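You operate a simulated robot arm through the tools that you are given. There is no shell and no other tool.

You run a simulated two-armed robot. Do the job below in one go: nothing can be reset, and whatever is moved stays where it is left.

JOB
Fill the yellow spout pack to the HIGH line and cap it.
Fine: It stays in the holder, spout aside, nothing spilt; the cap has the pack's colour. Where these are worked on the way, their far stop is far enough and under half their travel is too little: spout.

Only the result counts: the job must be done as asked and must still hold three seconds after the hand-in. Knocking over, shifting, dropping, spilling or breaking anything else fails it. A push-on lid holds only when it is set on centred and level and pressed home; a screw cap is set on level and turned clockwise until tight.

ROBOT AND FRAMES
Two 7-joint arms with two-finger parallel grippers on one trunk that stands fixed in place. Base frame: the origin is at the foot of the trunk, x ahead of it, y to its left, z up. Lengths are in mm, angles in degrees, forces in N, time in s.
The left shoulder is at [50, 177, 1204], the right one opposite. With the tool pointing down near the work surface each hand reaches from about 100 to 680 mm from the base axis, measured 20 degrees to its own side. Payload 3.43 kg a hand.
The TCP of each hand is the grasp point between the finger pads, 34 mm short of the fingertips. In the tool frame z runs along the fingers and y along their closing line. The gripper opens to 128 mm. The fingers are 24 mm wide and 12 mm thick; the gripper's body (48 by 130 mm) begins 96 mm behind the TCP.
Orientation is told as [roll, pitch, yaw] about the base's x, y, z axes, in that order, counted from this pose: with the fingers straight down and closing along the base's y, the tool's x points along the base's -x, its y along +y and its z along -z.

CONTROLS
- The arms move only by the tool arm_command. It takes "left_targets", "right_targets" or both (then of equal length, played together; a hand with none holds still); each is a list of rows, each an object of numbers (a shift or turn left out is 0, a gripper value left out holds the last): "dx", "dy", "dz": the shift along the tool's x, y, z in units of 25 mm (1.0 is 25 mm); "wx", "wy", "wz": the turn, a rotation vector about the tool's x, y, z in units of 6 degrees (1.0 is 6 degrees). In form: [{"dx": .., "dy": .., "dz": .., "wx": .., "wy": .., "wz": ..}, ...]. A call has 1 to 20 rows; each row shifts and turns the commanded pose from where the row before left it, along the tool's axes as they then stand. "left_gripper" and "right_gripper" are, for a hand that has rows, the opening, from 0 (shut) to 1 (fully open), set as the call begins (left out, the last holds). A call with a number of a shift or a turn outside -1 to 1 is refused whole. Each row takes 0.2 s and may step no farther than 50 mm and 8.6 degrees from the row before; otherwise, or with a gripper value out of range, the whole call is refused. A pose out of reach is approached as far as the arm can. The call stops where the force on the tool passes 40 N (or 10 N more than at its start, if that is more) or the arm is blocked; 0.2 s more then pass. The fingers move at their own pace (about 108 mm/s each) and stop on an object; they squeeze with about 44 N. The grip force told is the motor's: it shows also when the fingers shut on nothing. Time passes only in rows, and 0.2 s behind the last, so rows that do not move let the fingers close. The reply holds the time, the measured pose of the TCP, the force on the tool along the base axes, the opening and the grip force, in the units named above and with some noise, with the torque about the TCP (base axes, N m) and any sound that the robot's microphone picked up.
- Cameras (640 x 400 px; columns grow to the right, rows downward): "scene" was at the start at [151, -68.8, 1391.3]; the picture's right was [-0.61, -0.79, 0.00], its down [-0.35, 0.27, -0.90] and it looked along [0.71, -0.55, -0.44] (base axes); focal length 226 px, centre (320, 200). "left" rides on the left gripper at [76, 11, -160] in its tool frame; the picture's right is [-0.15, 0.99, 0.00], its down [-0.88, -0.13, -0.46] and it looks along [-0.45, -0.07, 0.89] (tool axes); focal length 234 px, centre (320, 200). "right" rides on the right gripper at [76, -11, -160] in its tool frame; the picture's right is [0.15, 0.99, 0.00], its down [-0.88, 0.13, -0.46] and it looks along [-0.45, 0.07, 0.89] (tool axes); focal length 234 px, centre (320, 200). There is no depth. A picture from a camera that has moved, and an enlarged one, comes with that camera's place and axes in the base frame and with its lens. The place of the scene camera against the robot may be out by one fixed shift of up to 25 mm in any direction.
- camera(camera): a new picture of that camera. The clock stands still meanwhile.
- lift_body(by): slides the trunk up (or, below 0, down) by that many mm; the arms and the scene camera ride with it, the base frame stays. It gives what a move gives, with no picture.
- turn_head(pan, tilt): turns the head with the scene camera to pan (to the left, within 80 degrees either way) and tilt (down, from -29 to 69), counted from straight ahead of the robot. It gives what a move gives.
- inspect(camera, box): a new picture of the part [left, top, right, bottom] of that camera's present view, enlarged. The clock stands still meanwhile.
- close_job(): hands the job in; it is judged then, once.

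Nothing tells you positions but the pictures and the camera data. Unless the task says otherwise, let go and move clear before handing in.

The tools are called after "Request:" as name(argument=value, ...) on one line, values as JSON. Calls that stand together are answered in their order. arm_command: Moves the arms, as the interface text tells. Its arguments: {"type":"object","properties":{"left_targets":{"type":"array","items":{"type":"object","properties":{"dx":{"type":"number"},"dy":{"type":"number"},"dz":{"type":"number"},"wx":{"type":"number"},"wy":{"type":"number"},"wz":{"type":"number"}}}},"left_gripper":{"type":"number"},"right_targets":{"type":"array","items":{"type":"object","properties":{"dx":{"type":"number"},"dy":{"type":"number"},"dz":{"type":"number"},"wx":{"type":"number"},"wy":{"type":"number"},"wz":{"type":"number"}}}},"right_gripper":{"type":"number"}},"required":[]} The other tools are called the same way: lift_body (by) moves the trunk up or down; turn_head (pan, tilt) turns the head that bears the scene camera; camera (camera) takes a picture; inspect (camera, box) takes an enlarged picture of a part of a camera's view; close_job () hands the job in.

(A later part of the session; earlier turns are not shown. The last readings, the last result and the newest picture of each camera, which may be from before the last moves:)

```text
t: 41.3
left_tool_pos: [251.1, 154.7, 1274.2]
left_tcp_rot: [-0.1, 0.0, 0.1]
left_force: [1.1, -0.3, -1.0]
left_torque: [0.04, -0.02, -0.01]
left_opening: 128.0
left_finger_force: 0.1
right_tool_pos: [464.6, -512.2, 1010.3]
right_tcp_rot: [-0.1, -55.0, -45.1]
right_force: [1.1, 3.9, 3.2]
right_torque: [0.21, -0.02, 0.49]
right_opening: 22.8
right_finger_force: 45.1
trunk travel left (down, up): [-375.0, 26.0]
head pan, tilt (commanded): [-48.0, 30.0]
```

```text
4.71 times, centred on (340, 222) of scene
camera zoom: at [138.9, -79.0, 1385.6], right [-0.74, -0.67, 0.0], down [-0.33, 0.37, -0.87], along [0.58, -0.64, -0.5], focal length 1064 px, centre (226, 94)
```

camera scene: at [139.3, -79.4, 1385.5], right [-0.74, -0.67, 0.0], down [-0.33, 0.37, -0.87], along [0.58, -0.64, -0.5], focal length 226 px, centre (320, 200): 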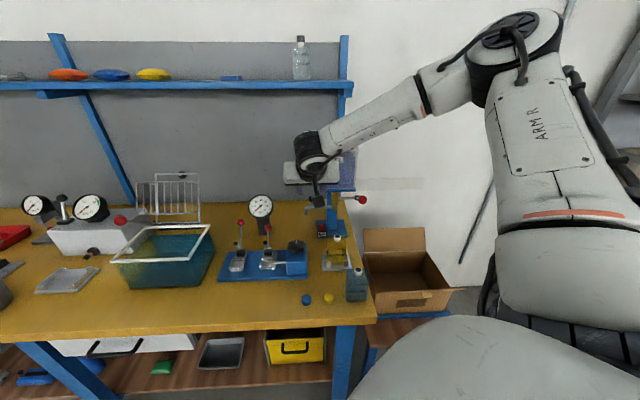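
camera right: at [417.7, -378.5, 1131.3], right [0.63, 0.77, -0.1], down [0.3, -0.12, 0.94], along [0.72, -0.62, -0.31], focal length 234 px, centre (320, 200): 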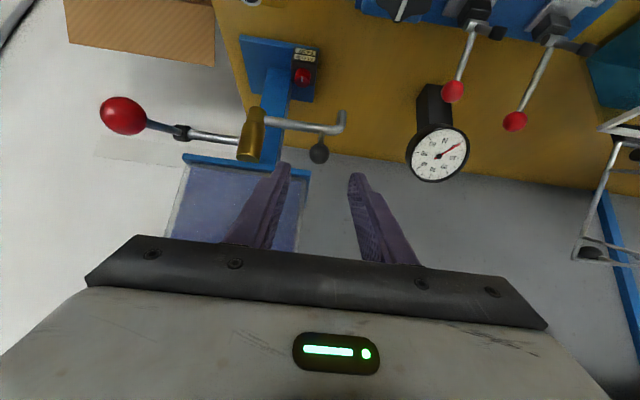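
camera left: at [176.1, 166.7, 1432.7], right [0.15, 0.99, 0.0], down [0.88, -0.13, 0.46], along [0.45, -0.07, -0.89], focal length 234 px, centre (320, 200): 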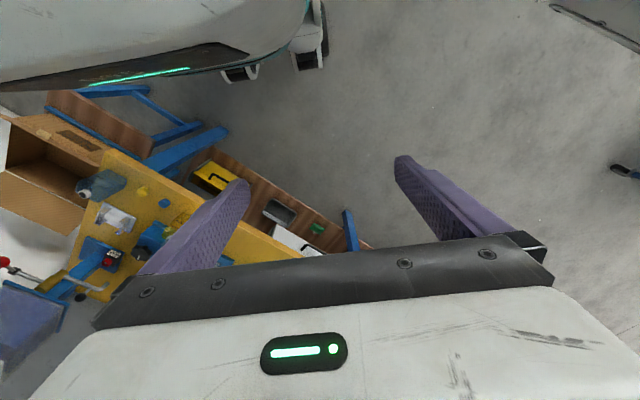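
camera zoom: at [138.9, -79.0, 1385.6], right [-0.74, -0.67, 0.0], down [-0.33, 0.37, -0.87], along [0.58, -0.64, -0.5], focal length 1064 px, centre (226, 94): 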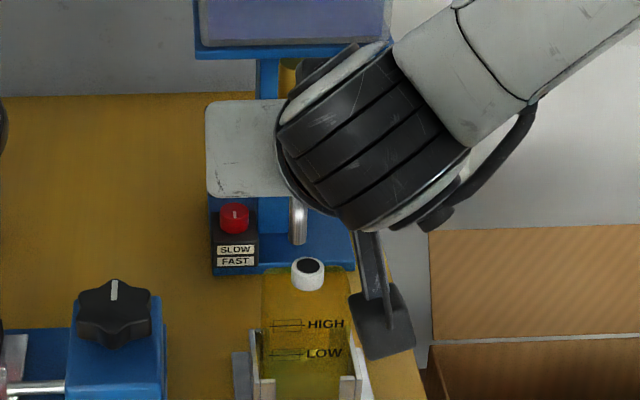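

The spout tip is about 9 mm short of the neck axis. I'll push on toward the stop in small steps.

Request:
arm_command(right_targets=[{"dy": -0.2}])

Request:
arm_command(right_targets=[{"dy": -0.12}])

Request:
inspect(camera="scene", box=[320, 200, 360, 245])

Request:
inspect(camera="right", box=[220, 60, 400, 190])

```text
t: 41.7
left_tool_pos: [252.5, 156.3, 1274.0]
left_tcp_rot: [-0.1, -0.1, 0.1]
left_force: [-0.4, 0.1, -0.3]
left_torque: [0.05, -0.03, -0.02]
left_opening: 127.9
left_finger_force: 0.0
right_tool_pos: [462.5, -515.3, 1009.8]
right_tcp_rot: [-0.1, -55.0, -45.0]
right_force: [1.8, 4.1, 2.7]
right_torque: [0.17, -0.03, 0.47]
right_opening: 23.1
right_finger_force: 45.2
trunk travel left (down, up): [-375.0, 26.0]
head pan, tilt (commanded): [-48.0, 30.0]
```

```text
t: 42.1
left_tool_pos: [252.7, 155.7, 1273.5]
left_tcp_rot: [-0.2, 0.0, 0.1]
left_force: [-0.8, 0.2, 0.2]
left_torque: [0.01, 0.01, 0.01]
left_opening: 127.8
left_finger_force: 0.0
right_tool_pos: [459.8, -517.4, 1010.8]
right_tcp_rot: [0.0, -54.9, -45.1]
right_force: [5.3, 6.8, 0.6]
right_torque: [0.03, -0.16, 0.39]
right_opening: 23.2
right_finger_force: 44.9
trunk travel left (down, up): [-375.0, 26.0]
head pan, tilt (commanded): [-48.0, 30.0]
```

```text
8.89 times, centred on (340, 222) of scene
camera zoom: at [139.7, -78.7, 1385.5], right [-0.74, -0.67, 0.0], down [-0.34, 0.37, -0.87], along [0.58, -0.64, -0.5], focal length 2010 px, centre (142, 0)
```

zoom: 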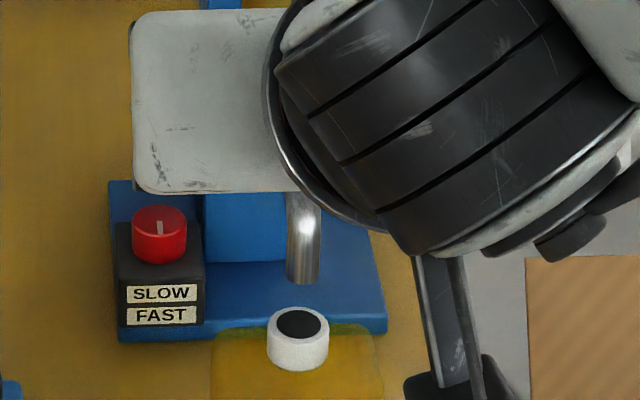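

```text
3.08 times, centred on (310, 125) of right
camera zoom: at [330.8, -403.8, 1039.6], right [0.64, 0.76, -0.12], down [0.18, 0.0, 0.98], along [0.75, -0.65, -0.14], focal length 720 px, centre (351, 431)
```

zoom: 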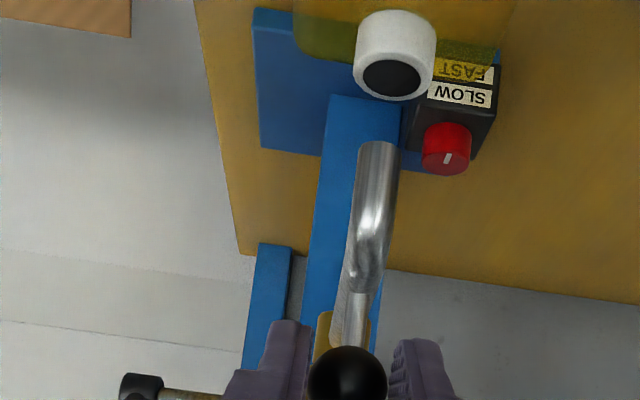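

The spout tip is now centred over the neck to within about 2 mm. A tiny extra push will show whether it's against its stop.

Request:
arm_command(right_targets=[{"dy": -0.06}])

Request:
inspect(camera="scene", box=[320, 200, 360, 245])

```text
t: 42.5
left_tool_pos: [252.8, 156.0, 1272.6]
left_tcp_rot: [-0.1, 0.2, 0.1]
left_force: [0.4, 0.6, 0.3]
left_torque: [0.0, 0.01, -0.02]
left_opening: 128.0
left_finger_force: 0.0
right_tool_pos: [461.1, -518.3, 1010.9]
right_tcp_rot: [0.1, -55.0, -45.0]
right_force: [10.8, 10.8, -1.9]
right_torque: [0.09, -0.25, 0.44]
right_opening: 23.1
right_finger_force: 45.0
trunk travel left (down, up): [-375.0, 26.0]
head pan, tilt (commanded): [-48.0, 30.0]
```

```text
8.89 times, centred on (340, 222) of scene
camera zoom: at [140.5, -78.4, 1385.4], right [-0.74, -0.67, 0.0], down [-0.34, 0.37, -0.87], along [0.58, -0.64, -0.5], focal length 2010 px, centre (142, 0)
```

zoom: 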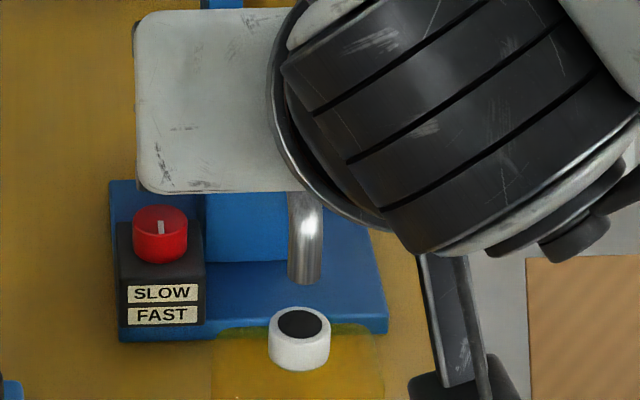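

The force jumped while the spout stayed put, so it's at its stop, right over the neck. I'll ease off, open and back away.

Request:
arm_command(right_targets=[{"dy": 0.07}])

Request:
arm_command(right_targets=[{"dz": 0}, {"dz": 0}, {"dz": -0.6}, {"dz": -0.8}, {"dz": -0.8}, {"dz": -0.8}], right_gripper=0.33)

Request:
camera(camera="right")

Request:
inspect(camera="right", box=[180, 40, 400, 200])

Request:
inspect(camera="scene", box=[310, 185, 375, 270])

```text
t: 42.9
left_tool_pos: [253.6, 156.1, 1274.0]
left_tcp_rot: [-0.1, 0.0, 0.1]
left_force: [0.1, -0.3, -1.0]
left_torque: [0.01, 0.02, -0.01]
left_opening: 127.9
left_finger_force: 0.0
right_tool_pos: [460.2, -516.9, 1010.4]
right_tcp_rot: [-0.1, -55.0, -45.0]
right_force: [6.6, 9.4, 0.1]
right_torque: [0.33, -0.04, 0.51]
right_opening: 23.0
right_finger_force: 44.8
trunk travel left (down, up): [-375.0, 26.0]
head pan, tilt (commanded): [-48.0, 30.0]
```

```text
t: 44.3
left_tool_pos: [251.9, 155.9, 1273.7]
left_tcp_rot: [-0.1, 0.0, 0.1]
left_force: [0.3, 0.2, -0.4]
left_torque: [-0.02, -0.01, -0.01]
left_opening: 128.1
left_finger_force: 0.0
right_tool_pos: [416.0, -473.8, 1053.6]
right_tcp_rot: [0.0, -55.1, -45.1]
right_force: [0.4, -0.7, -0.1]
right_torque: [-0.01, 0.0, 0.01]
right_opening: 42.0
right_finger_force: 0.1
trunk travel left (down, up): [-375.0, 26.0]
head pan, tilt (commanded): [-48.0, 30.0]
```

```text
taken
camera right: at [286.8, -360.5, 1083.3], right [0.64, 0.76, -0.12], down [0.19, 0.0, 0.98], along [0.74, -0.65, -0.14], focal length 234 px, centre (320, 200)
```

right: 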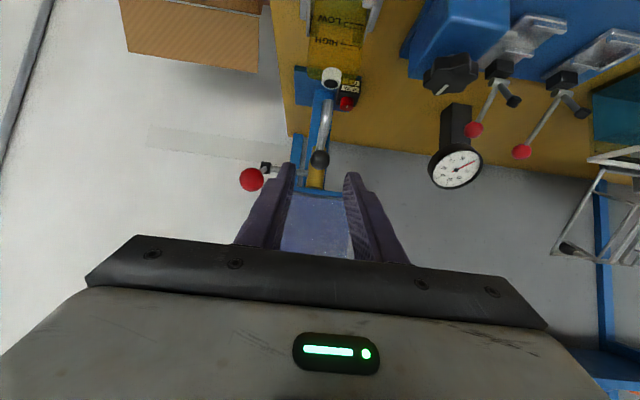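

```text
2.50 times, centred on (290, 120) of right
camera zoom: at [286.8, -360.5, 1083.3], right [0.64, 0.76, -0.12], down [0.19, 0.0, 0.98], along [0.74, -0.65, -0.14], focal length 585 px, centre (395, 400)
```

zoom: 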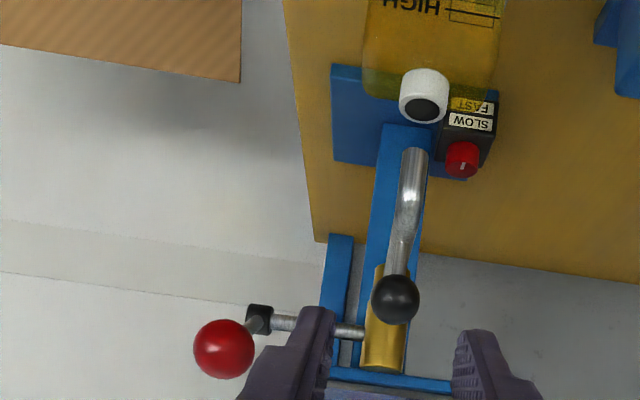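

```text
4.71 times, centred on (342, 228) of scene
camera zoom: at [138.9, -79.4, 1385.5], right [-0.74, -0.67, 0.0], down [-0.33, 0.37, -0.87], along [0.58, -0.64, -0.5], focal length 1064 px, centre (214, 71)
```

zoom: 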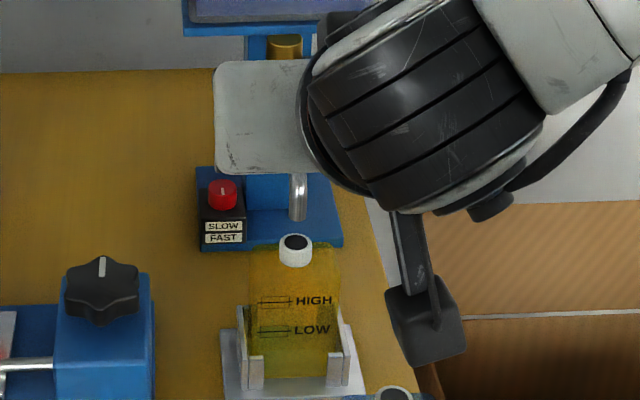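

The spout stands over the neck and stays there. Now for the red tap ball, which measures at (432,-594.5,1032.5): I'll move the hand in front of it with the fingers opened wider.

Request:
arm_command(right_targets=[{"dx": -0.383, "dy": -0.739, "dz": -0.046}, {"dx": -0.383, "dy": -0.739, "dz": -0.046}, {"dx": -0.383, "dy": -0.739, "dz": -0.046}, {"dx": -0.383, "dy": -0.739, "dz": -0.046}], right_gripper=0.45)

Request:
inspect(camera="right", box=[220, 60, 420, 200])

Request:
inspect(camera="scene", box=[310, 200, 375, 270])

Request:
inspect(camera="scene", box=[314, 212, 334, 242])

```text
t: 45.3
left_tool_pos: [251.0, 156.1, 1274.3]
left_tcp_rot: [-0.2, 0.0, 0.1]
left_force: [-0.1, -0.9, -0.1]
left_torque: [0.0, -0.02, 0.03]
left_opening: 127.9
left_finger_force: 0.1
right_tool_pos: [375.6, -539.6, 1086.8]
right_tcp_rot: [0.1, -54.9, -45.2]
right_force: [-0.1, 0.3, -0.4]
right_torque: [-0.02, 0.01, 0.03]
right_opening: 57.5
right_finger_force: 0.2
trunk travel left (down, up): [-375.0, 26.0]
head pan, tilt (commanded): [-48.0, 30.0]
```

```text
2.86 times, centred on (320, 130) of right
camera zoom: at [246.8, -426.0, 1116.6], right [0.64, 0.76, -0.12], down [0.18, 0.0, 0.98], along [0.74, -0.65, -0.14], focal length 669 px, centre (320, 400)
```

zoom: 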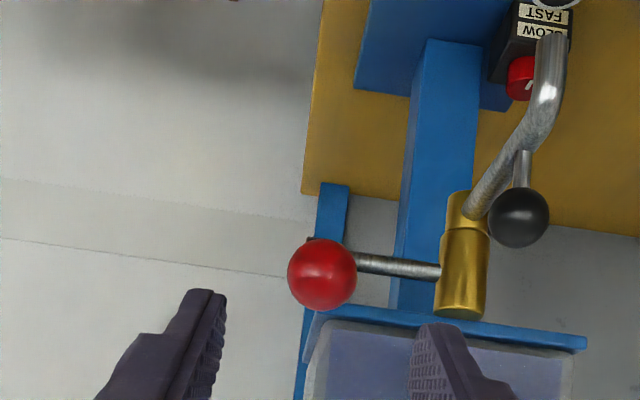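

```text
5.71 times, centred on (342, 235) of scene
camera zoom: at [138.8, -79.5, 1385.5], right [-0.74, -0.67, 0.0], down [-0.33, 0.37, -0.87], along [0.58, -0.64, -0.5], focal length 1292 px, centre (191, 0)
```

zoom: 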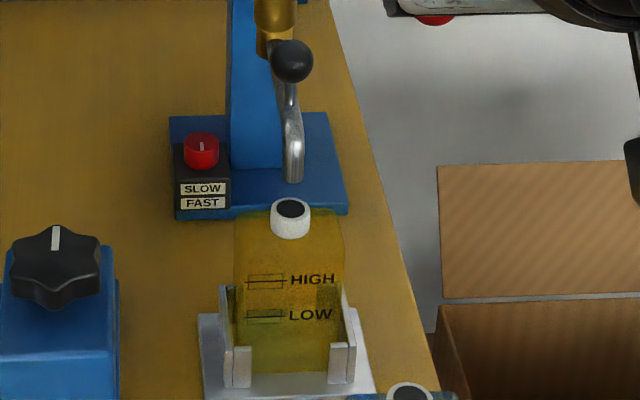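

```text
13.33 times, centred on (324, 227) of scene
camera zoom: at [138.8, -79.5, 1385.5], right [-0.74, -0.67, 0.0], down [-0.33, 0.37, -0.87], along [0.58, -0.64, -0.5], focal length 3015 px, centre (267, -160)
```

zoom: 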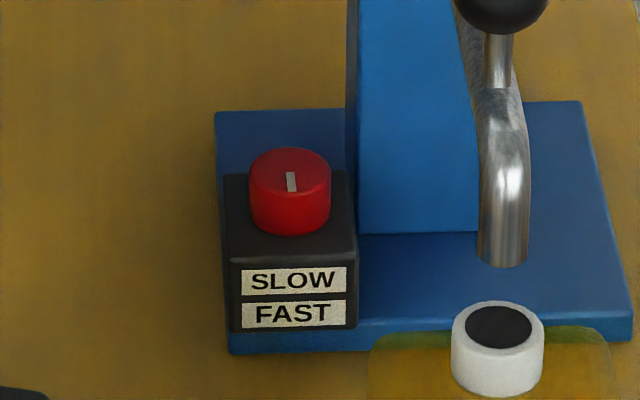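

The view is clear: pack, spout and neck line up, and the fingers are centred on the red ball. I'll advance onto it.

Request:
arm_command(right_targets=[{"dz": 0.9}, {"dz": 0.95}, {"dz": 0.95}])

Request:
inspect(camera="right", box=[220, 60, 420, 200])

Request:
inspect(camera="scene", box=[310, 170, 400, 250])

```text
t: 46.1
left_tool_pos: [252.9, 153.9, 1274.6]
left_tcp_rot: [0.0, 0.0, 0.1]
left_force: [-1.0, 0.4, -0.5]
left_torque: [0.03, 0.02, 0.04]
left_opening: 128.1
left_finger_force: 0.1
right_tool_pos: [418.4, -581.1, 1046.3]
right_tcp_rot: [0.0, -55.0, -45.1]
right_force: [0.6, 0.0, -0.5]
right_torque: [0.0, 0.01, 0.01]
right_opening: 57.6
right_finger_force: 0.0
trunk travel left (down, up): [-375.0, 26.0]
head pan, tilt (commanded): [-48.0, 30.0]
```

```text
2.86 times, centred on (320, 130) of right
camera zoom: at [288.0, -466.9, 1076.8], right [0.64, 0.76, -0.12], down [0.18, 0.0, 0.98], along [0.75, -0.65, -0.14], focal length 669 px, centre (320, 400)
```

zoom: 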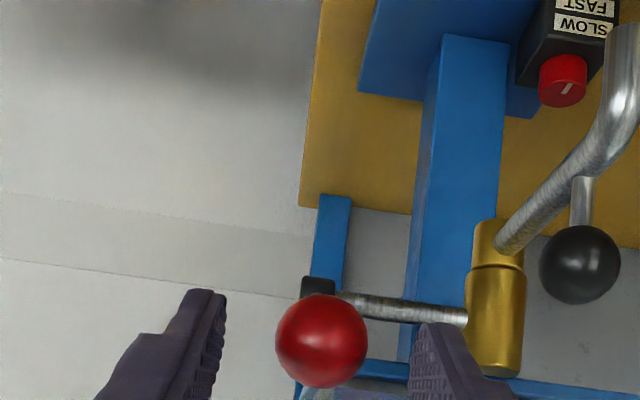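

```text
5.00 times, centred on (355, 210) of scene
camera zoom: at [139.4, -80.1, 1385.4], right [-0.74, -0.67, 0.0], down [-0.33, 0.37, -0.87], along [0.58, -0.64, -0.5], focal length 1130 px, centre (145, 150)
```

zoom: 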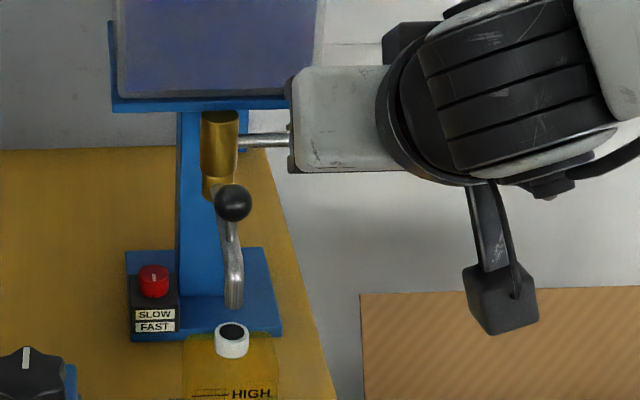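

The ball sits right between the pads. I'll grip it, then press the lever down a few mm and watch the force and any flow.

Request:
arm_command(right_targets=[{"dz": 0}, {"dz": 0}, {"dz": 0}], right_gripper=0.12)

Request:
arm_command(right_targets=[{"dx": 0.135, "dz": 0.03}])

Request:
inspect(camera="right", box=[220, 60, 420, 200])

Request:
inspect(camera="scene", box=[310, 170, 400, 250])

```text
t: 46.9
left_tool_pos: [252.2, 155.2, 1274.7]
left_tcp_rot: [-0.2, 0.1, 0.1]
left_force: [-0.2, 0.4, -0.1]
left_torque: [0.02, 0.02, 0.02]
left_opening: 128.1
left_finger_force: 0.0
right_tool_pos: [417.8, -579.6, 1048.4]
right_tcp_rot: [0.0, -55.1, -45.0]
right_force: [-0.3, 0.7, 2.3]
right_torque: [-0.1, -0.11, 0.07]
right_opening: 26.5
right_finger_force: 45.3
trunk travel left (down, up): [-375.0, 26.0]
head pan, tilt (commanded): [-48.0, 30.0]
```

```text
t: 47.3
left_tool_pos: [251.8, 155.4, 1275.1]
left_tcp_rot: [-0.1, 0.0, 0.1]
left_force: [-0.3, 0.3, 0.6]
left_torque: [-0.01, -0.04, -0.01]
left_opening: 128.2
left_finger_force: 0.1
right_tool_pos: [416.9, -580.3, 1047.3]
right_tcp_rot: [0.0, -55.4, -45.1]
right_force: [1.3, -0.1, 8.2]
right_torque: [-0.59, -0.63, 0.06]
right_opening: 26.8
right_finger_force: 44.8
trunk travel left (down, up): [-375.0, 26.0]
head pan, tilt (commanded): [-48.0, 30.0]
```

```text
2.86 times, centred on (320, 130) of right
camera zoom: at [287.5, -465.7, 1075.6], right [0.64, 0.76, -0.12], down [0.18, 0.0, 0.98], along [0.75, -0.65, -0.13], focal length 669 px, centre (320, 400)
```

zoom: 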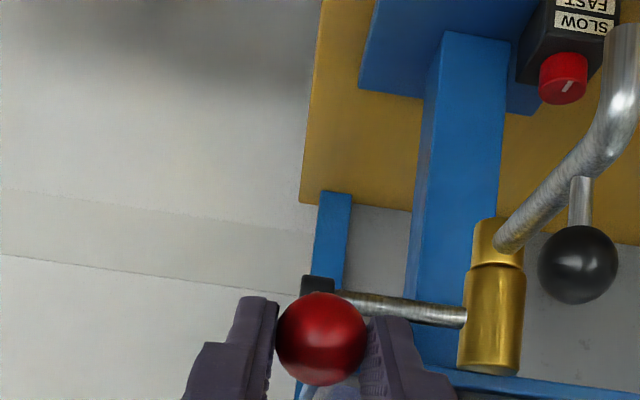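

```text
5.00 times, centred on (355, 210) of scene
camera zoom: at [138.6, -78.6, 1385.8], right [-0.74, -0.67, 0.0], down [-0.33, 0.37, -0.87], along [0.58, -0.64, -0.5], focal length 1130 px, centre (145, 150)
```

zoom: 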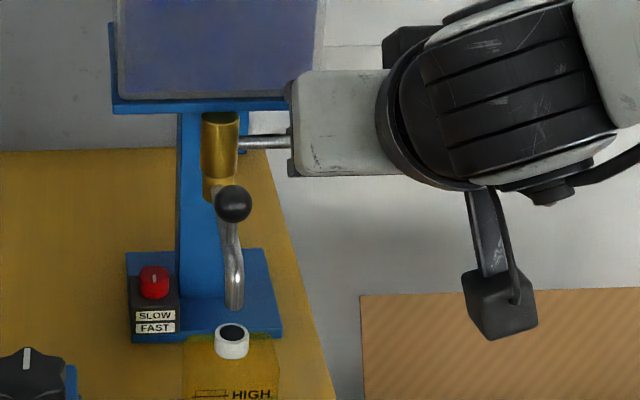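

There's an 8 N reaction with hardly any movement yet. I'll press a little more to see whether it's friction or a stop.

Request:
arm_command(right_targets=[{"dx": 0.135, "dz": 0.03}])

Request:
inspect(camera="right", box=[220, 60, 420, 200])

```text
t: 47.7
left_tool_pos: [251.9, 155.8, 1274.7]
left_tcp_rot: [-0.2, 0.1, 0.0]
left_force: [-0.1, 0.0, 1.2]
left_torque: [0.01, 0.02, 0.04]
left_opening: 128.1
left_finger_force: 0.1
right_tool_pos: [416.3, -578.4, 1046.5]
right_tcp_rot: [-0.1, -55.7, -45.0]
right_force: [3.9, -3.2, 14.5]
right_torque: [-1.17, -1.15, 0.01]
right_opening: 27.1
right_finger_force: 45.1
trunk travel left (down, up): [-375.0, 26.0]
head pan, tilt (commanded): [-48.0, 30.0]
```

```text
2.86 times, centred on (320, 130) of right
camera zoom: at [286.8, -464.9, 1072.9], right [0.64, 0.76, -0.12], down [0.18, 0.01, 0.98], along [0.75, -0.65, -0.13], focal length 669 px, centre (320, 400)
```

zoom: 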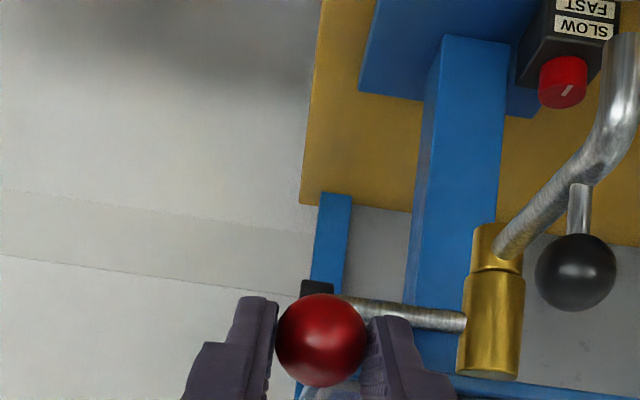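

The ball doesn't budge, so downward is probably the closed stop. I'll unload and try lifting it slightly instead.

Request:
arm_command(right_targets=[{"dx": -0.27, "dz": -0.06}])

Request:
arm_command(right_targets=[{"dx": -0.135, "dz": -0.03}])

Request:
inspect(camera="right", box=[220, 60, 420, 200])

Request:
inspect(camera="scene", box=[310, 180, 375, 270])

```text
t: 48.1
left_tool_pos: [252.5, 155.9, 1273.9]
left_tcp_rot: [-0.2, 0.0, 0.2]
left_force: [-0.1, -0.5, -0.1]
left_torque: [-0.03, -0.02, 0.04]
left_opening: 127.8
left_finger_force: 0.0
right_tool_pos: [416.8, -579.5, 1045.2]
right_tcp_rot: [-0.1, -54.7, -44.9]
right_force: [0.9, -0.1, 6.9]
right_torque: [-0.48, -0.38, 0.0]
right_opening: 26.6
right_finger_force: 45.3
trunk travel left (down, up): [-375.0, 26.0]
head pan, tilt (commanded): [-48.0, 30.0]
```

```text
t: 48.5
left_tool_pos: [252.8, 154.2, 1272.5]
left_tcp_rot: [-0.1, 0.1, 0.1]
left_force: [-0.2, 0.0, -0.4]
left_torque: [0.04, 0.01, 0.02]
left_opening: 127.9
left_finger_force: 0.0
right_tool_pos: [416.6, -579.3, 1047.0]
right_tcp_rot: [0.2, -54.4, -45.0]
right_force: [-5.0, 3.5, -3.4]
right_torque: [0.36, 0.52, 0.02]
right_opening: 26.8
right_finger_force: 44.9
trunk travel left (down, up): [-375.0, 26.0]
head pan, tilt (commanded): [-48.0, 30.0]
```

```text
2.86 times, centred on (320, 130) of right
camera zoom: at [287.6, -466.0, 1077.8], right [0.64, 0.76, -0.12], down [0.19, -0.01, 0.98], along [0.74, -0.65, -0.15], focal length 669 px, centre (320, 400)
```

zoom: 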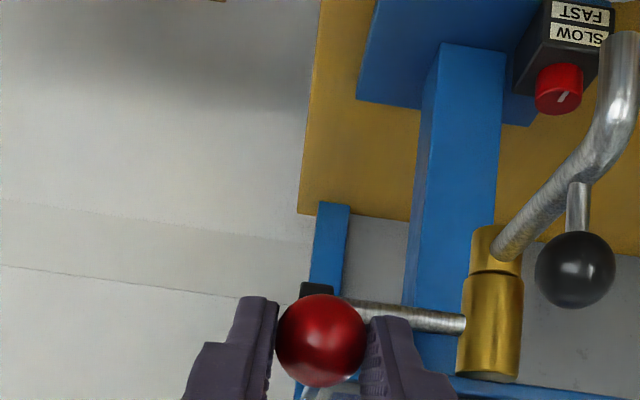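

```text
4.44 times, centred on (342, 225) of scene
camera zoom: at [138.9, -79.5, 1385.3], right [-0.74, -0.67, 0.0], down [-0.33, 0.37, -0.87], along [0.58, -0.64, -0.5], focal length 1005 px, centre (220, 89)
```

zoom: 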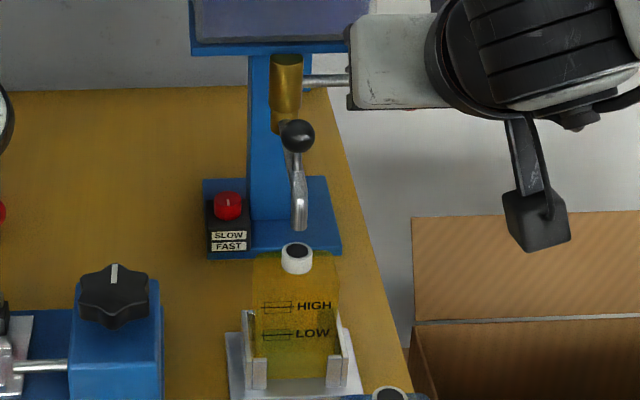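

Neither direction has moved yet; the arm is just flexing. I'll lift a bit more and see if the lever breaks free upward.

Request:
arm_command(right_targets=[{"dx": -0.2, "dz": -0.045}])

Request:
inspect(camera="right", box=[220, 60, 420, 200])

```text
t: 48.9
left_tool_pos: [251.5, 154.5, 1274.7]
left_tcp_rot: [0.0, 0.1, 0.1]
left_force: [-0.3, -0.1, -0.9]
left_torque: [0.05, 0.04, -0.01]
left_opening: 127.9
left_finger_force: 0.1
right_tool_pos: [417.9, -579.7, 1048.5]
right_tcp_rot: [0.1, -54.1, -45.1]
right_force: [-10.8, 11.9, -16.4]
right_torque: [1.21, 1.19, 0.01]
right_opening: 26.7
right_finger_force: 45.0
trunk travel left (down, up): [-375.0, 26.0]
head pan, tilt (commanded): [-48.0, 30.0]
```

```text
2.86 times, centred on (320, 130) of right
camera zoom: at [288.4, -467.0, 1080.9], right [0.64, 0.76, -0.12], down [0.2, -0.01, 0.98], along [0.74, -0.65, -0.16], focal length 669 px, centre (320, 400)
```

zoom: 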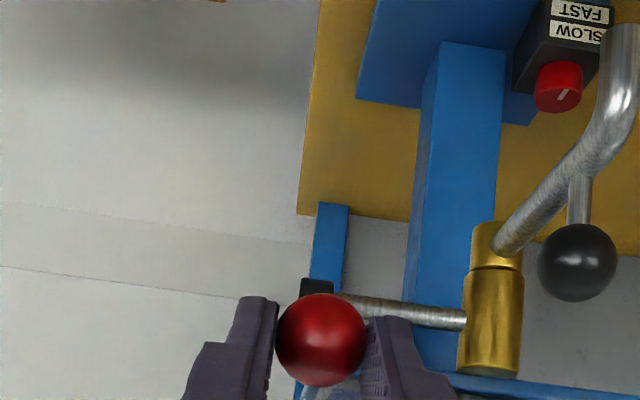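

Both directions resist similarly, so the lever may need a firmer push. I'll return to neutral and then press down harder in steps.

Request:
arm_command(right_targets=[{"dx": 0.335, "dz": 0.075}, {"dx": 0.2, "dz": 0.045}])

Request:
arm_command(right_targets=[{"dx": 0.16, "dz": 0.03}])

Request:
inspect(camera="right", box=[220, 60, 420, 200])

```text
t: 49.5
left_tool_pos: [251.2, 156.6, 1274.6]
left_tcp_rot: [0.0, -0.1, 0.2]
left_force: [0.2, 0.2, -0.3]
left_torque: [0.01, -0.03, -0.03]
left_opening: 128.1
left_finger_force: 0.0
right_tool_pos: [417.1, -580.8, 1047.1]
right_tcp_rot: [0.0, -55.5, -45.1]
right_force: [-5.8, 8.9, 3.1]
right_torque: [0.32, 0.07, -0.03]
right_opening: 26.6
right_finger_force: 44.8
trunk travel left (down, up): [-375.0, 26.0]
head pan, tilt (commanded): [-48.0, 30.0]
```

```text
t: 49.9
left_tool_pos: [251.6, 156.7, 1274.4]
left_tcp_rot: [-0.1, -0.1, 0.2]
left_force: [-0.2, 0.4, 0.0]
left_torque: [-0.03, -0.06, -0.01]
left_opening: 128.0
left_finger_force: 0.2
right_tool_pos: [416.8, -579.2, 1046.1]
right_tcp_rot: [0.0, -56.0, -45.0]
right_force: [1.1, 1.8, 15.1]
right_torque: [-0.8, -0.99, 0.09]
right_opening: 27.0
right_finger_force: 45.1
trunk travel left (down, up): [-375.0, 26.0]
head pan, tilt (commanded): [-48.0, 30.0]
```

```text
2.86 times, centred on (320, 130) of right
camera zoom: at [286.9, -465.2, 1072.3], right [0.64, 0.76, -0.12], down [0.17, 0.01, 0.98], along [0.75, -0.65, -0.12], focal length 669 px, centre (320, 400)
```

zoom: 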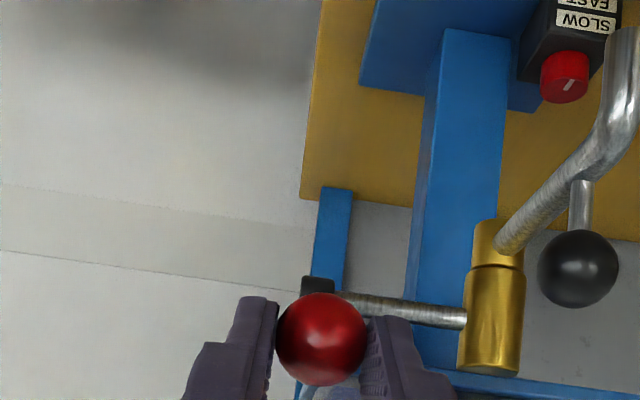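

Still only elastic flex at 15 N. I'll push firmer, staying under the 40 N limit.

Request:
arm_command(right_targets=[{"dx": 0.2, "dz": 0.03}])

Request:
arm_command(right_targets=[{"dx": 0.2, "dz": 0.03}])

Request:
inspect(camera="right", box=[220, 60, 420, 200])

```text
t: 50.3
left_tool_pos: [251.8, 154.8, 1273.9]
left_tcp_rot: [-0.2, 0.0, 0.1]
left_force: [-0.1, -0.2, 0.3]
left_torque: [0.0, 0.04, -0.03]
left_opening: 128.4
left_finger_force: 0.1
right_tool_pos: [414.8, -577.1, 1037.6]
right_tcp_rot: [-0.2, -55.6, -45.0]
right_force: [6.5, -3.4, 15.1]
right_torque: [-1.09, -1.21, 0.03]
right_opening: 26.7
right_finger_force: 44.6
trunk travel left (down, up): [-375.0, 26.0]
head pan, tilt (commanded): [-48.0, 30.0]
```

```text
t: 50.7
left_tool_pos: [251.5, 156.6, 1273.9]
left_tcp_rot: [-0.1, 0.1, 0.2]
left_force: [-0.3, -0.6, 0.4]
left_torque: [0.01, -0.01, -0.01]
left_opening: 128.0
left_finger_force: 0.0
right_tool_pos: [412.7, -574.9, 1032.9]
right_tcp_rot: [-0.1, -55.5, -45.0]
right_force: [8.5, -6.3, 13.7]
right_torque: [-1.12, -1.21, 0.03]
right_opening: 27.0
right_finger_force: 45.0
trunk travel left (down, up): [-375.0, 26.0]
head pan, tilt (commanded): [-48.0, 30.0]
```

```text
2.86 times, centred on (320, 130) of right
camera zoom: at [283.5, -461.9, 1059.8], right [0.64, 0.76, -0.12], down [0.18, 0.0, 0.98], along [0.75, -0.65, -0.13], focal length 669 px, centre (320, 400)
```

zoom: 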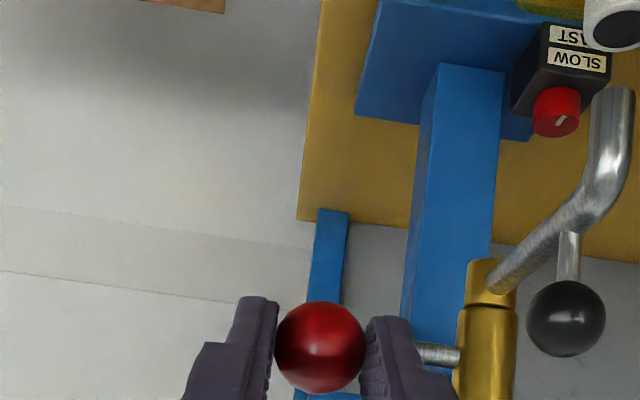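

The lever now moves down at about 15 N; it has turned roughly 10°. I'll check whether gel is flowing.

Request:
inspect(camera="scene", box=[320, 205, 362, 272])

Request:
inspect(camera="scene", box=[310, 170, 400, 250])

```text
5.97 times, centred on (341, 238) of scene
camera zoom: at [138.9, -78.9, 1385.6], right [-0.74, -0.67, 0.0], down [-0.33, 0.37, -0.87], along [0.58, -0.64, -0.5], focal length 1350 px, centre (195, -30)
```

zoom: 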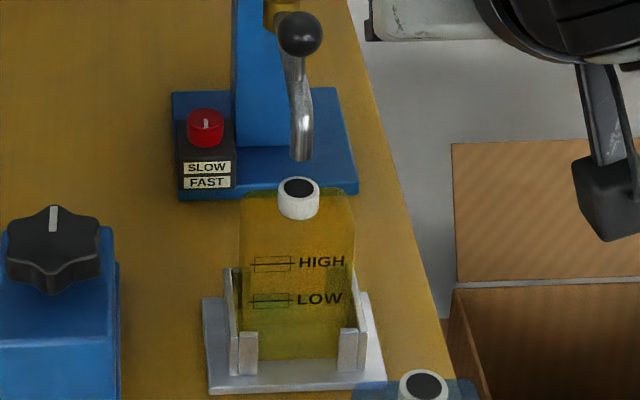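

```text
5.00 times, centred on (355, 210) of scene
camera zoom: at [138.9, -78.9, 1385.6], right [-0.74, -0.67, 0.0], down [-0.33, 0.37, -0.87], along [0.58, -0.64, -0.5], focal length 1130 px, centre (145, 150)
```

zoom: 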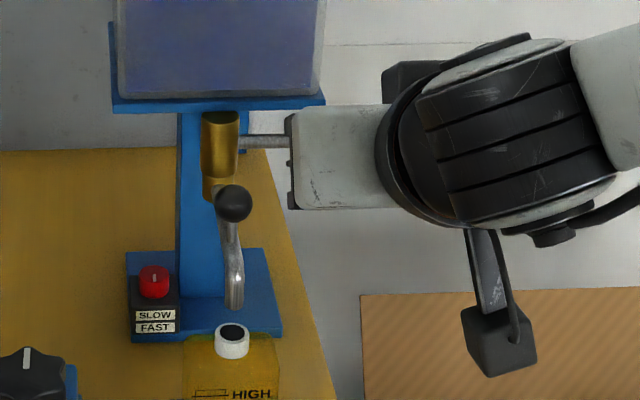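

No gel is flowing yet. I'll lower the lever further in small steps and check after each one.

Request:
arm_command(right_targets=[{"dx": 0.24, "dz": 0.13}])

Request:
inspect(camera="scene", box=[320, 205, 362, 272])

Request:
inspect(camera="right", box=[220, 60, 420, 200])

```text
t: 51.1
left_tool_pos: [251.3, 156.0, 1274.9]
left_tcp_rot: [-0.1, 0.0, 0.1]
left_force: [0.2, 0.1, 0.5]
left_torque: [-0.02, -0.01, -0.01]
left_opening: 128.0
left_finger_force: 0.1
right_tool_pos: [412.9, -574.5, 1024.9]
right_tcp_rot: [-0.1, -55.5, -44.9]
right_force: [3.3, -6.0, 15.3]
right_torque: [-1.14, -1.18, -0.01]
right_opening: 26.8
right_finger_force: 44.9
trunk travel left (down, up): [-375.0, 26.0]
head pan, tilt (commanded): [-48.0, 30.0]
```

```text
5.97 times, centred on (341, 238) of scene
camera zoom: at [138.3, -78.7, 1385.7], right [-0.74, -0.67, 0.0], down [-0.33, 0.37, -0.87], along [0.58, -0.64, -0.5], focal length 1350 px, centre (195, -30)
```

zoom: 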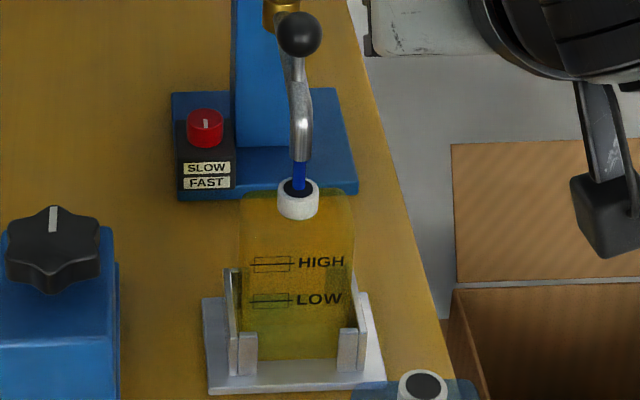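

```text
2.86 times, centred on (320, 130) of right
camera zoom: at [282.2, -460.7, 1053.5], right [0.64, 0.76, -0.12], down [0.18, 0.01, 0.98], along [0.75, -0.65, -0.13], focal length 669 px, centre (320, 400)
```

zoom: 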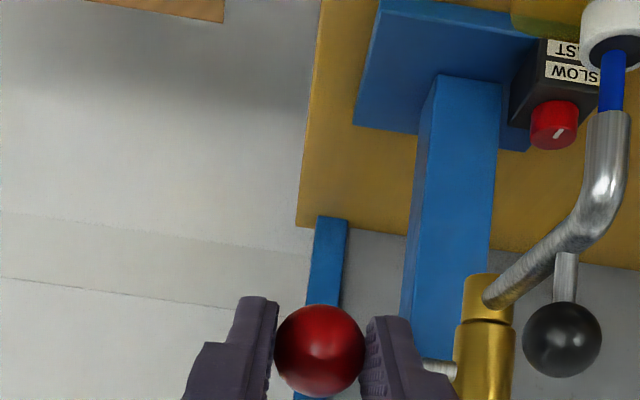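

Blue gel flows straight into the neck. I'll hold the lever here and check the level after a short while.

Request:
arm_command(right_targets=[{"dx": 0}, {"dx": 0}, {"dx": 0}])

Request:
inspect(camera="scene", box=[320, 205, 362, 272])

```text
t: 51.9
left_tool_pos: [251.9, 156.3, 1274.1]
left_tcp_rot: [-0.1, -0.2, 0.1]
left_force: [0.4, -0.1, 0.9]
left_torque: [-0.02, -0.01, 0.02]
left_opening: 128.0
left_finger_force: 0.1
right_tool_pos: [411.4, -574.1, 1024.6]
right_tcp_rot: [-0.1, -55.4, -44.9]
right_force: [3.8, -6.7, 15.1]
right_torque: [-1.21, -1.12, -0.06]
right_opening: 26.7
right_finger_force: 45.3
trunk travel left (down, up): [-375.0, 26.0]
head pan, tilt (commanded): [-48.0, 30.0]
```

```text
5.97 times, centred on (341, 238) of scene
camera zoom: at [138.3, -78.8, 1385.7], right [-0.74, -0.67, 0.0], down [-0.33, 0.37, -0.87], along [0.58, -0.64, -0.5], focal length 1350 px, centre (195, -30)
```

zoom: 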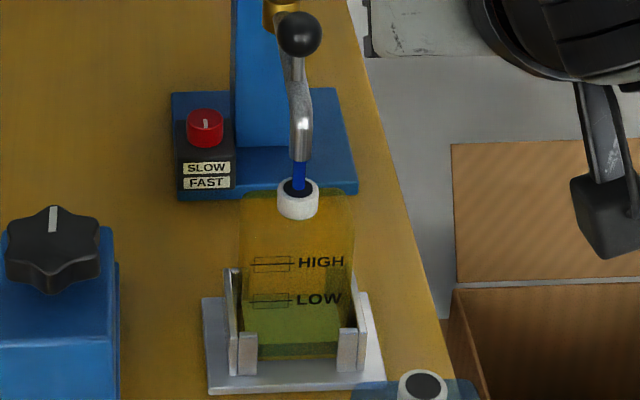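

The pack is filling: the surface is still well below LOW. I'll hold for about 2 seconds more and look again.

Request:
arm_command(right_targets=[{"dx": 0}, {"dx": 0}, {"dx": 0}, {"dx": 0}, {"dx": 0}])

Request:
inspect(camera="scene", box=[324, 228, 358, 272])

```text
t: 53.1
left_tool_pos: [252.0, 155.7, 1274.1]
left_tcp_rot: [0.0, 0.0, 0.1]
left_force: [0.0, -0.9, 0.0]
left_torque: [-0.02, 0.05, -0.02]
left_opening: 128.1
left_finger_force: 0.1
right_tool_pos: [410.4, -574.0, 1023.7]
right_tcp_rot: [-0.1, -55.3, -44.9]
right_force: [4.1, -6.2, 14.7]
right_torque: [-1.13, -1.09, -0.03]
right_opening: 26.8
right_finger_force: 45.1
trunk travel left (down, up): [-375.0, 26.0]
head pan, tilt (commanded): [-48.0, 30.0]
```

```text
9.09 times, centred on (341, 250) of scene
camera zoom: at [138.3, -78.9, 1385.7], right [-0.74, -0.67, 0.0], down [-0.33, 0.37, -0.87], along [0.58, -0.64, -0.5], focal length 2056 px, centre (129, -254)
```

zoom: 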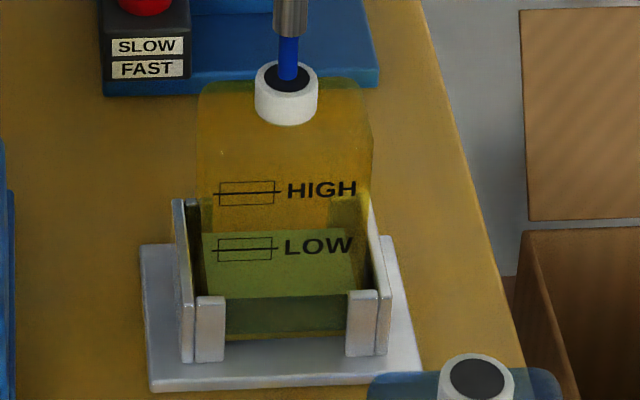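

The surface has reached row 297 in this zoom, against LOW at 248 and HIGH at 193. It rises about 14 px per second, so I'll hold about 3 seconds more.

Request:
arm_command(right_targets=[{"dx": 0}, {"dx": 0}, {"dx": 0}, {"dx": 0}, {"dx": 0}, {"dx": 0}, {"dx": 0}, {"dx": 0}, {"dx": 0}, {"dx": 0}, {"dx": 0}, {"dx": 0}, {"dx": 0}, {"dx": 0}])

Request:
inspect(camera="scene", box=[324, 228, 358, 272])

```text
t: 56.1
left_tool_pos: [251.4, 154.3, 1274.2]
left_tcp_rot: [-0.1, 0.0, 0.1]
left_force: [-0.6, -0.3, -0.2]
left_torque: [-0.04, 0.04, -0.01]
left_opening: 128.3
left_finger_force: 0.0
right_tool_pos: [412.3, -574.5, 1023.7]
right_tcp_rot: [0.0, -55.2, -44.9]
right_force: [3.9, -5.1, 9.9]
right_torque: [-0.79, -0.74, 0.01]
right_opening: 26.7
right_finger_force: 45.0
trunk travel left (down, up): [-375.0, 26.0]
head pan, tilt (commanded): [-48.0, 30.0]
```

```text
9.09 times, centred on (341, 250) of scene
camera zoom: at [138.7, -79.1, 1385.6], right [-0.74, -0.67, 0.0], down [-0.33, 0.37, -0.87], along [0.58, -0.64, -0.5], focal length 2056 px, centre (129, -254)
```

zoom: 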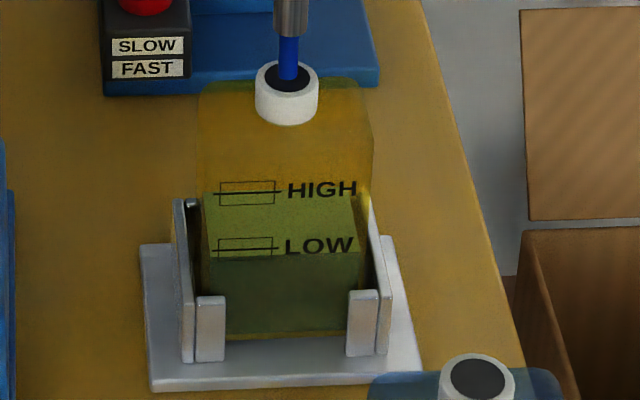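

The surface is now just under LOW (row 257) and rises about 13 px per second, with HIGH at row 193. I'll hold 3.2 seconds more and check again.

Request:
arm_command(right_targets=[{"dx": 0}, {"dx": 0}, {"dx": 0}, {"dx": 0}, {"dx": 0}, {"dx": 0}, {"dx": 0}, {"dx": 0}, {"dx": 0}, {"dx": 0}, {"dx": 0}, {"dx": 0}, {"dx": 0}, {"dx": 0}, {"dx": 0}])

Request:
inspect(camera="scene", box=[324, 228, 358, 272])

```text
t: 59.3
left_tool_pos: [252.3, 154.8, 1274.1]
left_tcp_rot: [-0.1, 0.1, 0.1]
left_force: [0.3, 0.1, -0.2]
left_torque: [0.04, -0.01, -0.03]
left_opening: 127.9
left_finger_force: 0.0
right_tool_pos: [412.3, -573.8, 1023.2]
right_tcp_rot: [0.0, -54.9, -45.0]
right_force: [3.4, -1.8, 7.0]
right_torque: [-0.46, -0.43, 0.01]
right_opening: 26.7
right_finger_force: 45.4
trunk travel left (down, up): [-375.0, 26.0]
head pan, tilt (commanded): [-48.0, 30.0]
```

```text
9.09 times, centred on (341, 250) of scene
camera zoom: at [139.0, -79.1, 1385.5], right [-0.74, -0.67, 0.0], down [-0.33, 0.37, -0.87], along [0.58, -0.64, -0.5], focal length 2056 px, centre (129, -254)
```

zoom: 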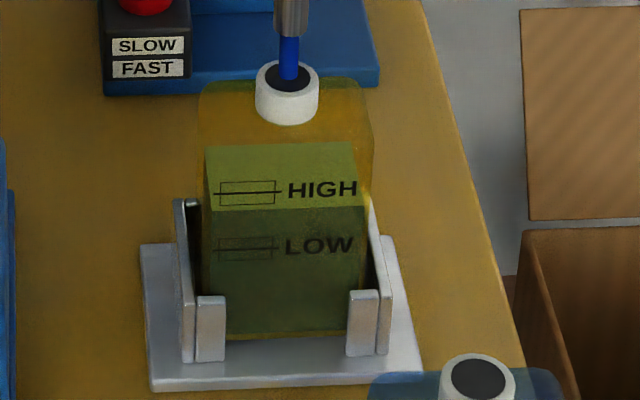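

The surface is at row 209, 17 px below the HIGH line. I'll wait 0.8 s more and close the lever in the same call.

Request:
arm_command(right_targets=[{"dx": 0}, {"dx": 0}, {"dx": 0}, {"dx": 0}, {"dx": -0.495, "dz": -0.2}, {"dx": -0.474, "dz": -0.16}, {"dx": -0.32, "dz": -0.085}])

Request:
inspect(camera="scene", box=[324, 228, 358, 272])

Request:
inspect(camera="right", box=[220, 60, 420, 200])

```text
t: 60.9
left_tool_pos: [252.7, 153.5, 1273.4]
left_tcp_rot: [0.0, 0.1, 0.2]
left_force: [-0.4, 0.1, 0.2]
left_torque: [0.02, 0.02, 0.02]
left_opening: 128.2
left_finger_force: 0.2
right_tool_pos: [416.8, -579.3, 1048.5]
right_tcp_rot: [0.1, -54.1, -45.2]
right_force: [-5.7, 8.4, -22.9]
right_torque: [1.15, 1.16, 0.15]
right_opening: 26.8
right_finger_force: 45.1
trunk travel left (down, up): [-375.0, 26.0]
head pan, tilt (commanded): [-48.0, 30.0]
```

```text
9.09 times, centred on (341, 250) of scene
camera zoom: at [140.2, -81.0, 1385.0], right [-0.74, -0.67, 0.0], down [-0.34, 0.37, -0.87], along [0.58, -0.64, -0.5], focal length 2056 px, centre (129, -254)
```

zoom: 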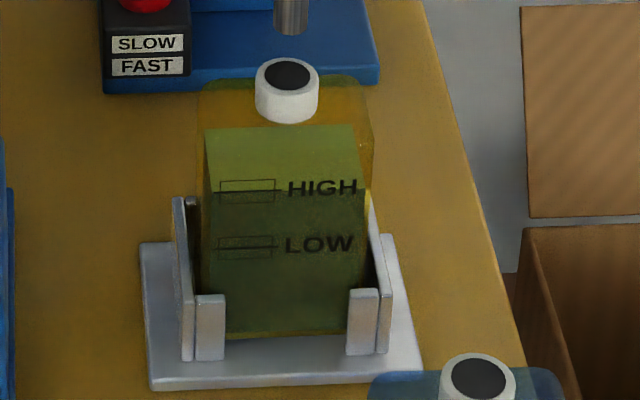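

```text
2.86 times, centred on (320, 130) of right
camera zoom: at [287.8, -466.4, 1080.7], right [0.64, 0.76, -0.12], down [0.2, -0.01, 0.98], along [0.74, -0.65, -0.16], focal length 669 px, centre (320, 400)
```

zoom: 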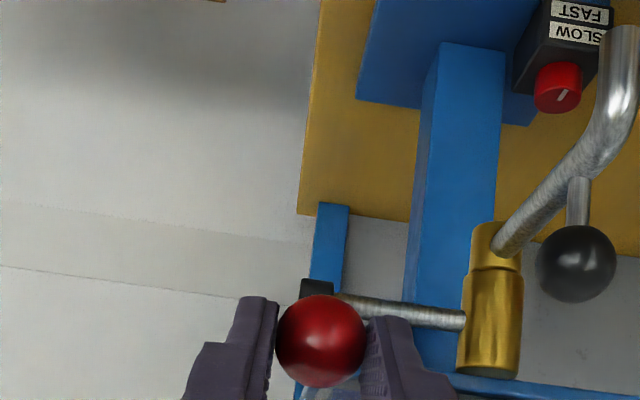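

The flow has stopped and the lever is back at its closed stop. I'll zoom tightly on the HIGH line.

Request:
inspect(camera="scene", box=[331, 244, 353, 258])

Request:
arm_command(right_targets=[{"dx": 0.25, "dz": 0.05}])

Request:
inspect(camera="scene", box=[331, 236, 353, 258])

```text
16.00 times, centred on (342, 251) of scene
camera zoom: at [140.2, -81.0, 1385.0], right [-0.74, -0.67, 0.0], down [-0.34, 0.37, -0.87], along [0.58, -0.64, -0.5], focal length 3618 px, centre (-32, -616)
```

zoom: 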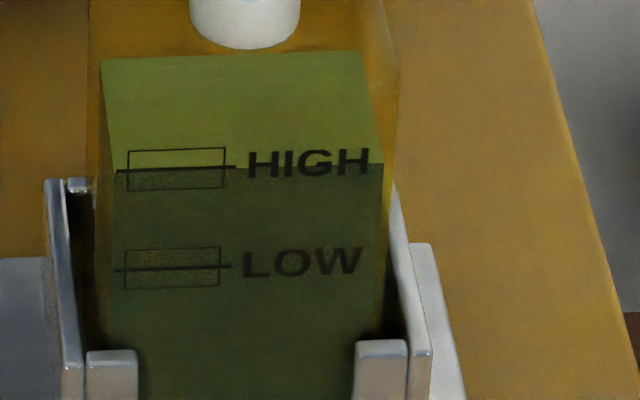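

```text
t: 61.3
left_tool_pos: [252.6, 154.9, 1274.8]
left_tcp_rot: [0.0, 0.1, 0.2]
left_force: [0.3, -0.1, 0.3]
left_torque: [0.03, 0.0, -0.04]
left_opening: 128.1
left_finger_force: 0.0
right_tool_pos: [417.5, -579.3, 1049.3]
right_tcp_rot: [0.1, -54.7, -45.4]
right_force: [-1.5, 7.3, -15.3]
right_torque: [1.08, 1.06, 0.1]
right_opening: 27.0
right_finger_force: 44.5
trunk travel left (down, up): [-375.0, 26.0]
head pan, tilt (commanded): [-48.0, 30.0]
```

```text
16.00 times, centred on (342, 247) of scene
camera zoom: at [140.2, -80.5, 1385.4], right [-0.74, -0.67, 0.0], down [-0.34, 0.37, -0.87], along [0.58, -0.64, -0.5], focal length 3618 px, centre (-32, -552)
```

zoom: 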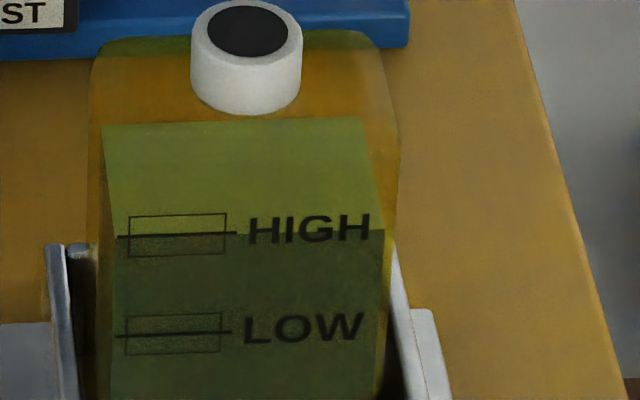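

The gel surface meets the HIGH line exactly, in the middle of its window. I'll relax the upward pull on the lever, open the fingers, back off and confirm it stays shut.

Request:
arm_command(right_targets=[{"dx": 0.14, "dz": 0.04}])

Request:
arm_command(right_targets=[{"dx": 0}, {"dx": 0}, {"dx": 0}], right_gripper=0.42)

Request:
inspect(camera="right", box=[220, 60, 420, 200])

Request:
inspect(camera="scene", box=[324, 218, 358, 272])

```text
t: 61.7
left_tool_pos: [253.5, 155.1, 1273.6]
left_tcp_rot: [0.1, 0.0, 0.1]
left_force: [-0.6, 0.0, 0.6]
left_torque: [0.0, -0.01, 0.0]
left_opening: 128.1
left_finger_force: 0.0
right_tool_pos: [416.1, -578.7, 1048.1]
right_tcp_rot: [0.0, -55.2, -45.3]
right_force: [-0.1, 4.9, -7.8]
right_torque: [0.86, 0.57, -0.05]
right_opening: 27.1
right_finger_force: 44.8
trunk travel left (down, up): [-375.0, 26.0]
head pan, tilt (commanded): [-48.0, 30.0]
```

```text
t: 62.5
left_tool_pos: [251.6, 154.6, 1274.0]
left_tcp_rot: [0.0, 0.0, 0.1]
left_force: [-0.2, -0.9, -0.3]
left_torque: [0.04, -0.03, 0.01]
left_opening: 127.9
left_finger_force: 0.0
right_tool_pos: [416.4, -579.1, 1046.4]
right_tcp_rot: [0.0, -55.2, -45.1]
right_force: [-0.5, -0.5, -0.3]
right_torque: [0.02, 0.0, -0.01]
right_opening: 53.9
right_finger_force: 0.0
trunk travel left (down, up): [-375.0, 26.0]
head pan, tilt (commanded): [-48.0, 30.0]
```

```text
2.86 times, centred on (320, 130) of right
camera zoom: at [286.3, -464.9, 1075.5], right [0.64, 0.76, -0.12], down [0.18, 0.0, 0.98], along [0.74, -0.65, -0.14], focal length 669 px, centre (320, 400)
```

zoom: 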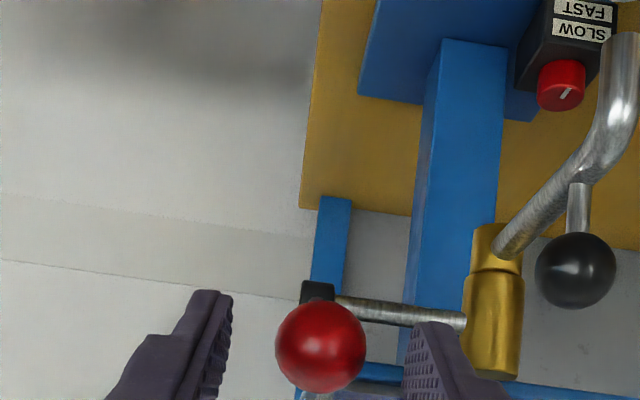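

```text
7.41 times, centred on (341, 245) of scene
camera zoom: at [139.2, -79.6, 1385.5], right [-0.74, -0.67, 0.0], down [-0.33, 0.37, -0.87], along [0.58, -0.64, -0.5], focal length 1675 px, centre (164, -133)
```

zoom: 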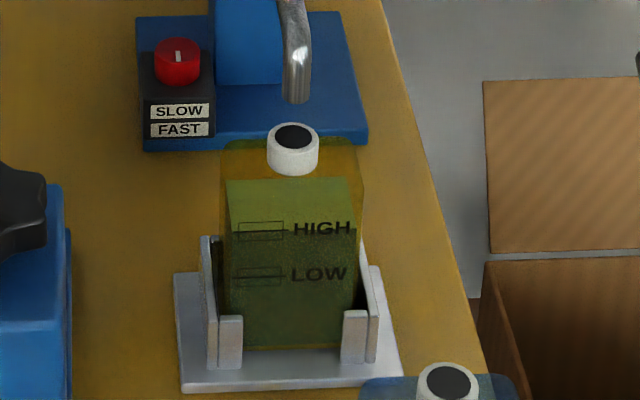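

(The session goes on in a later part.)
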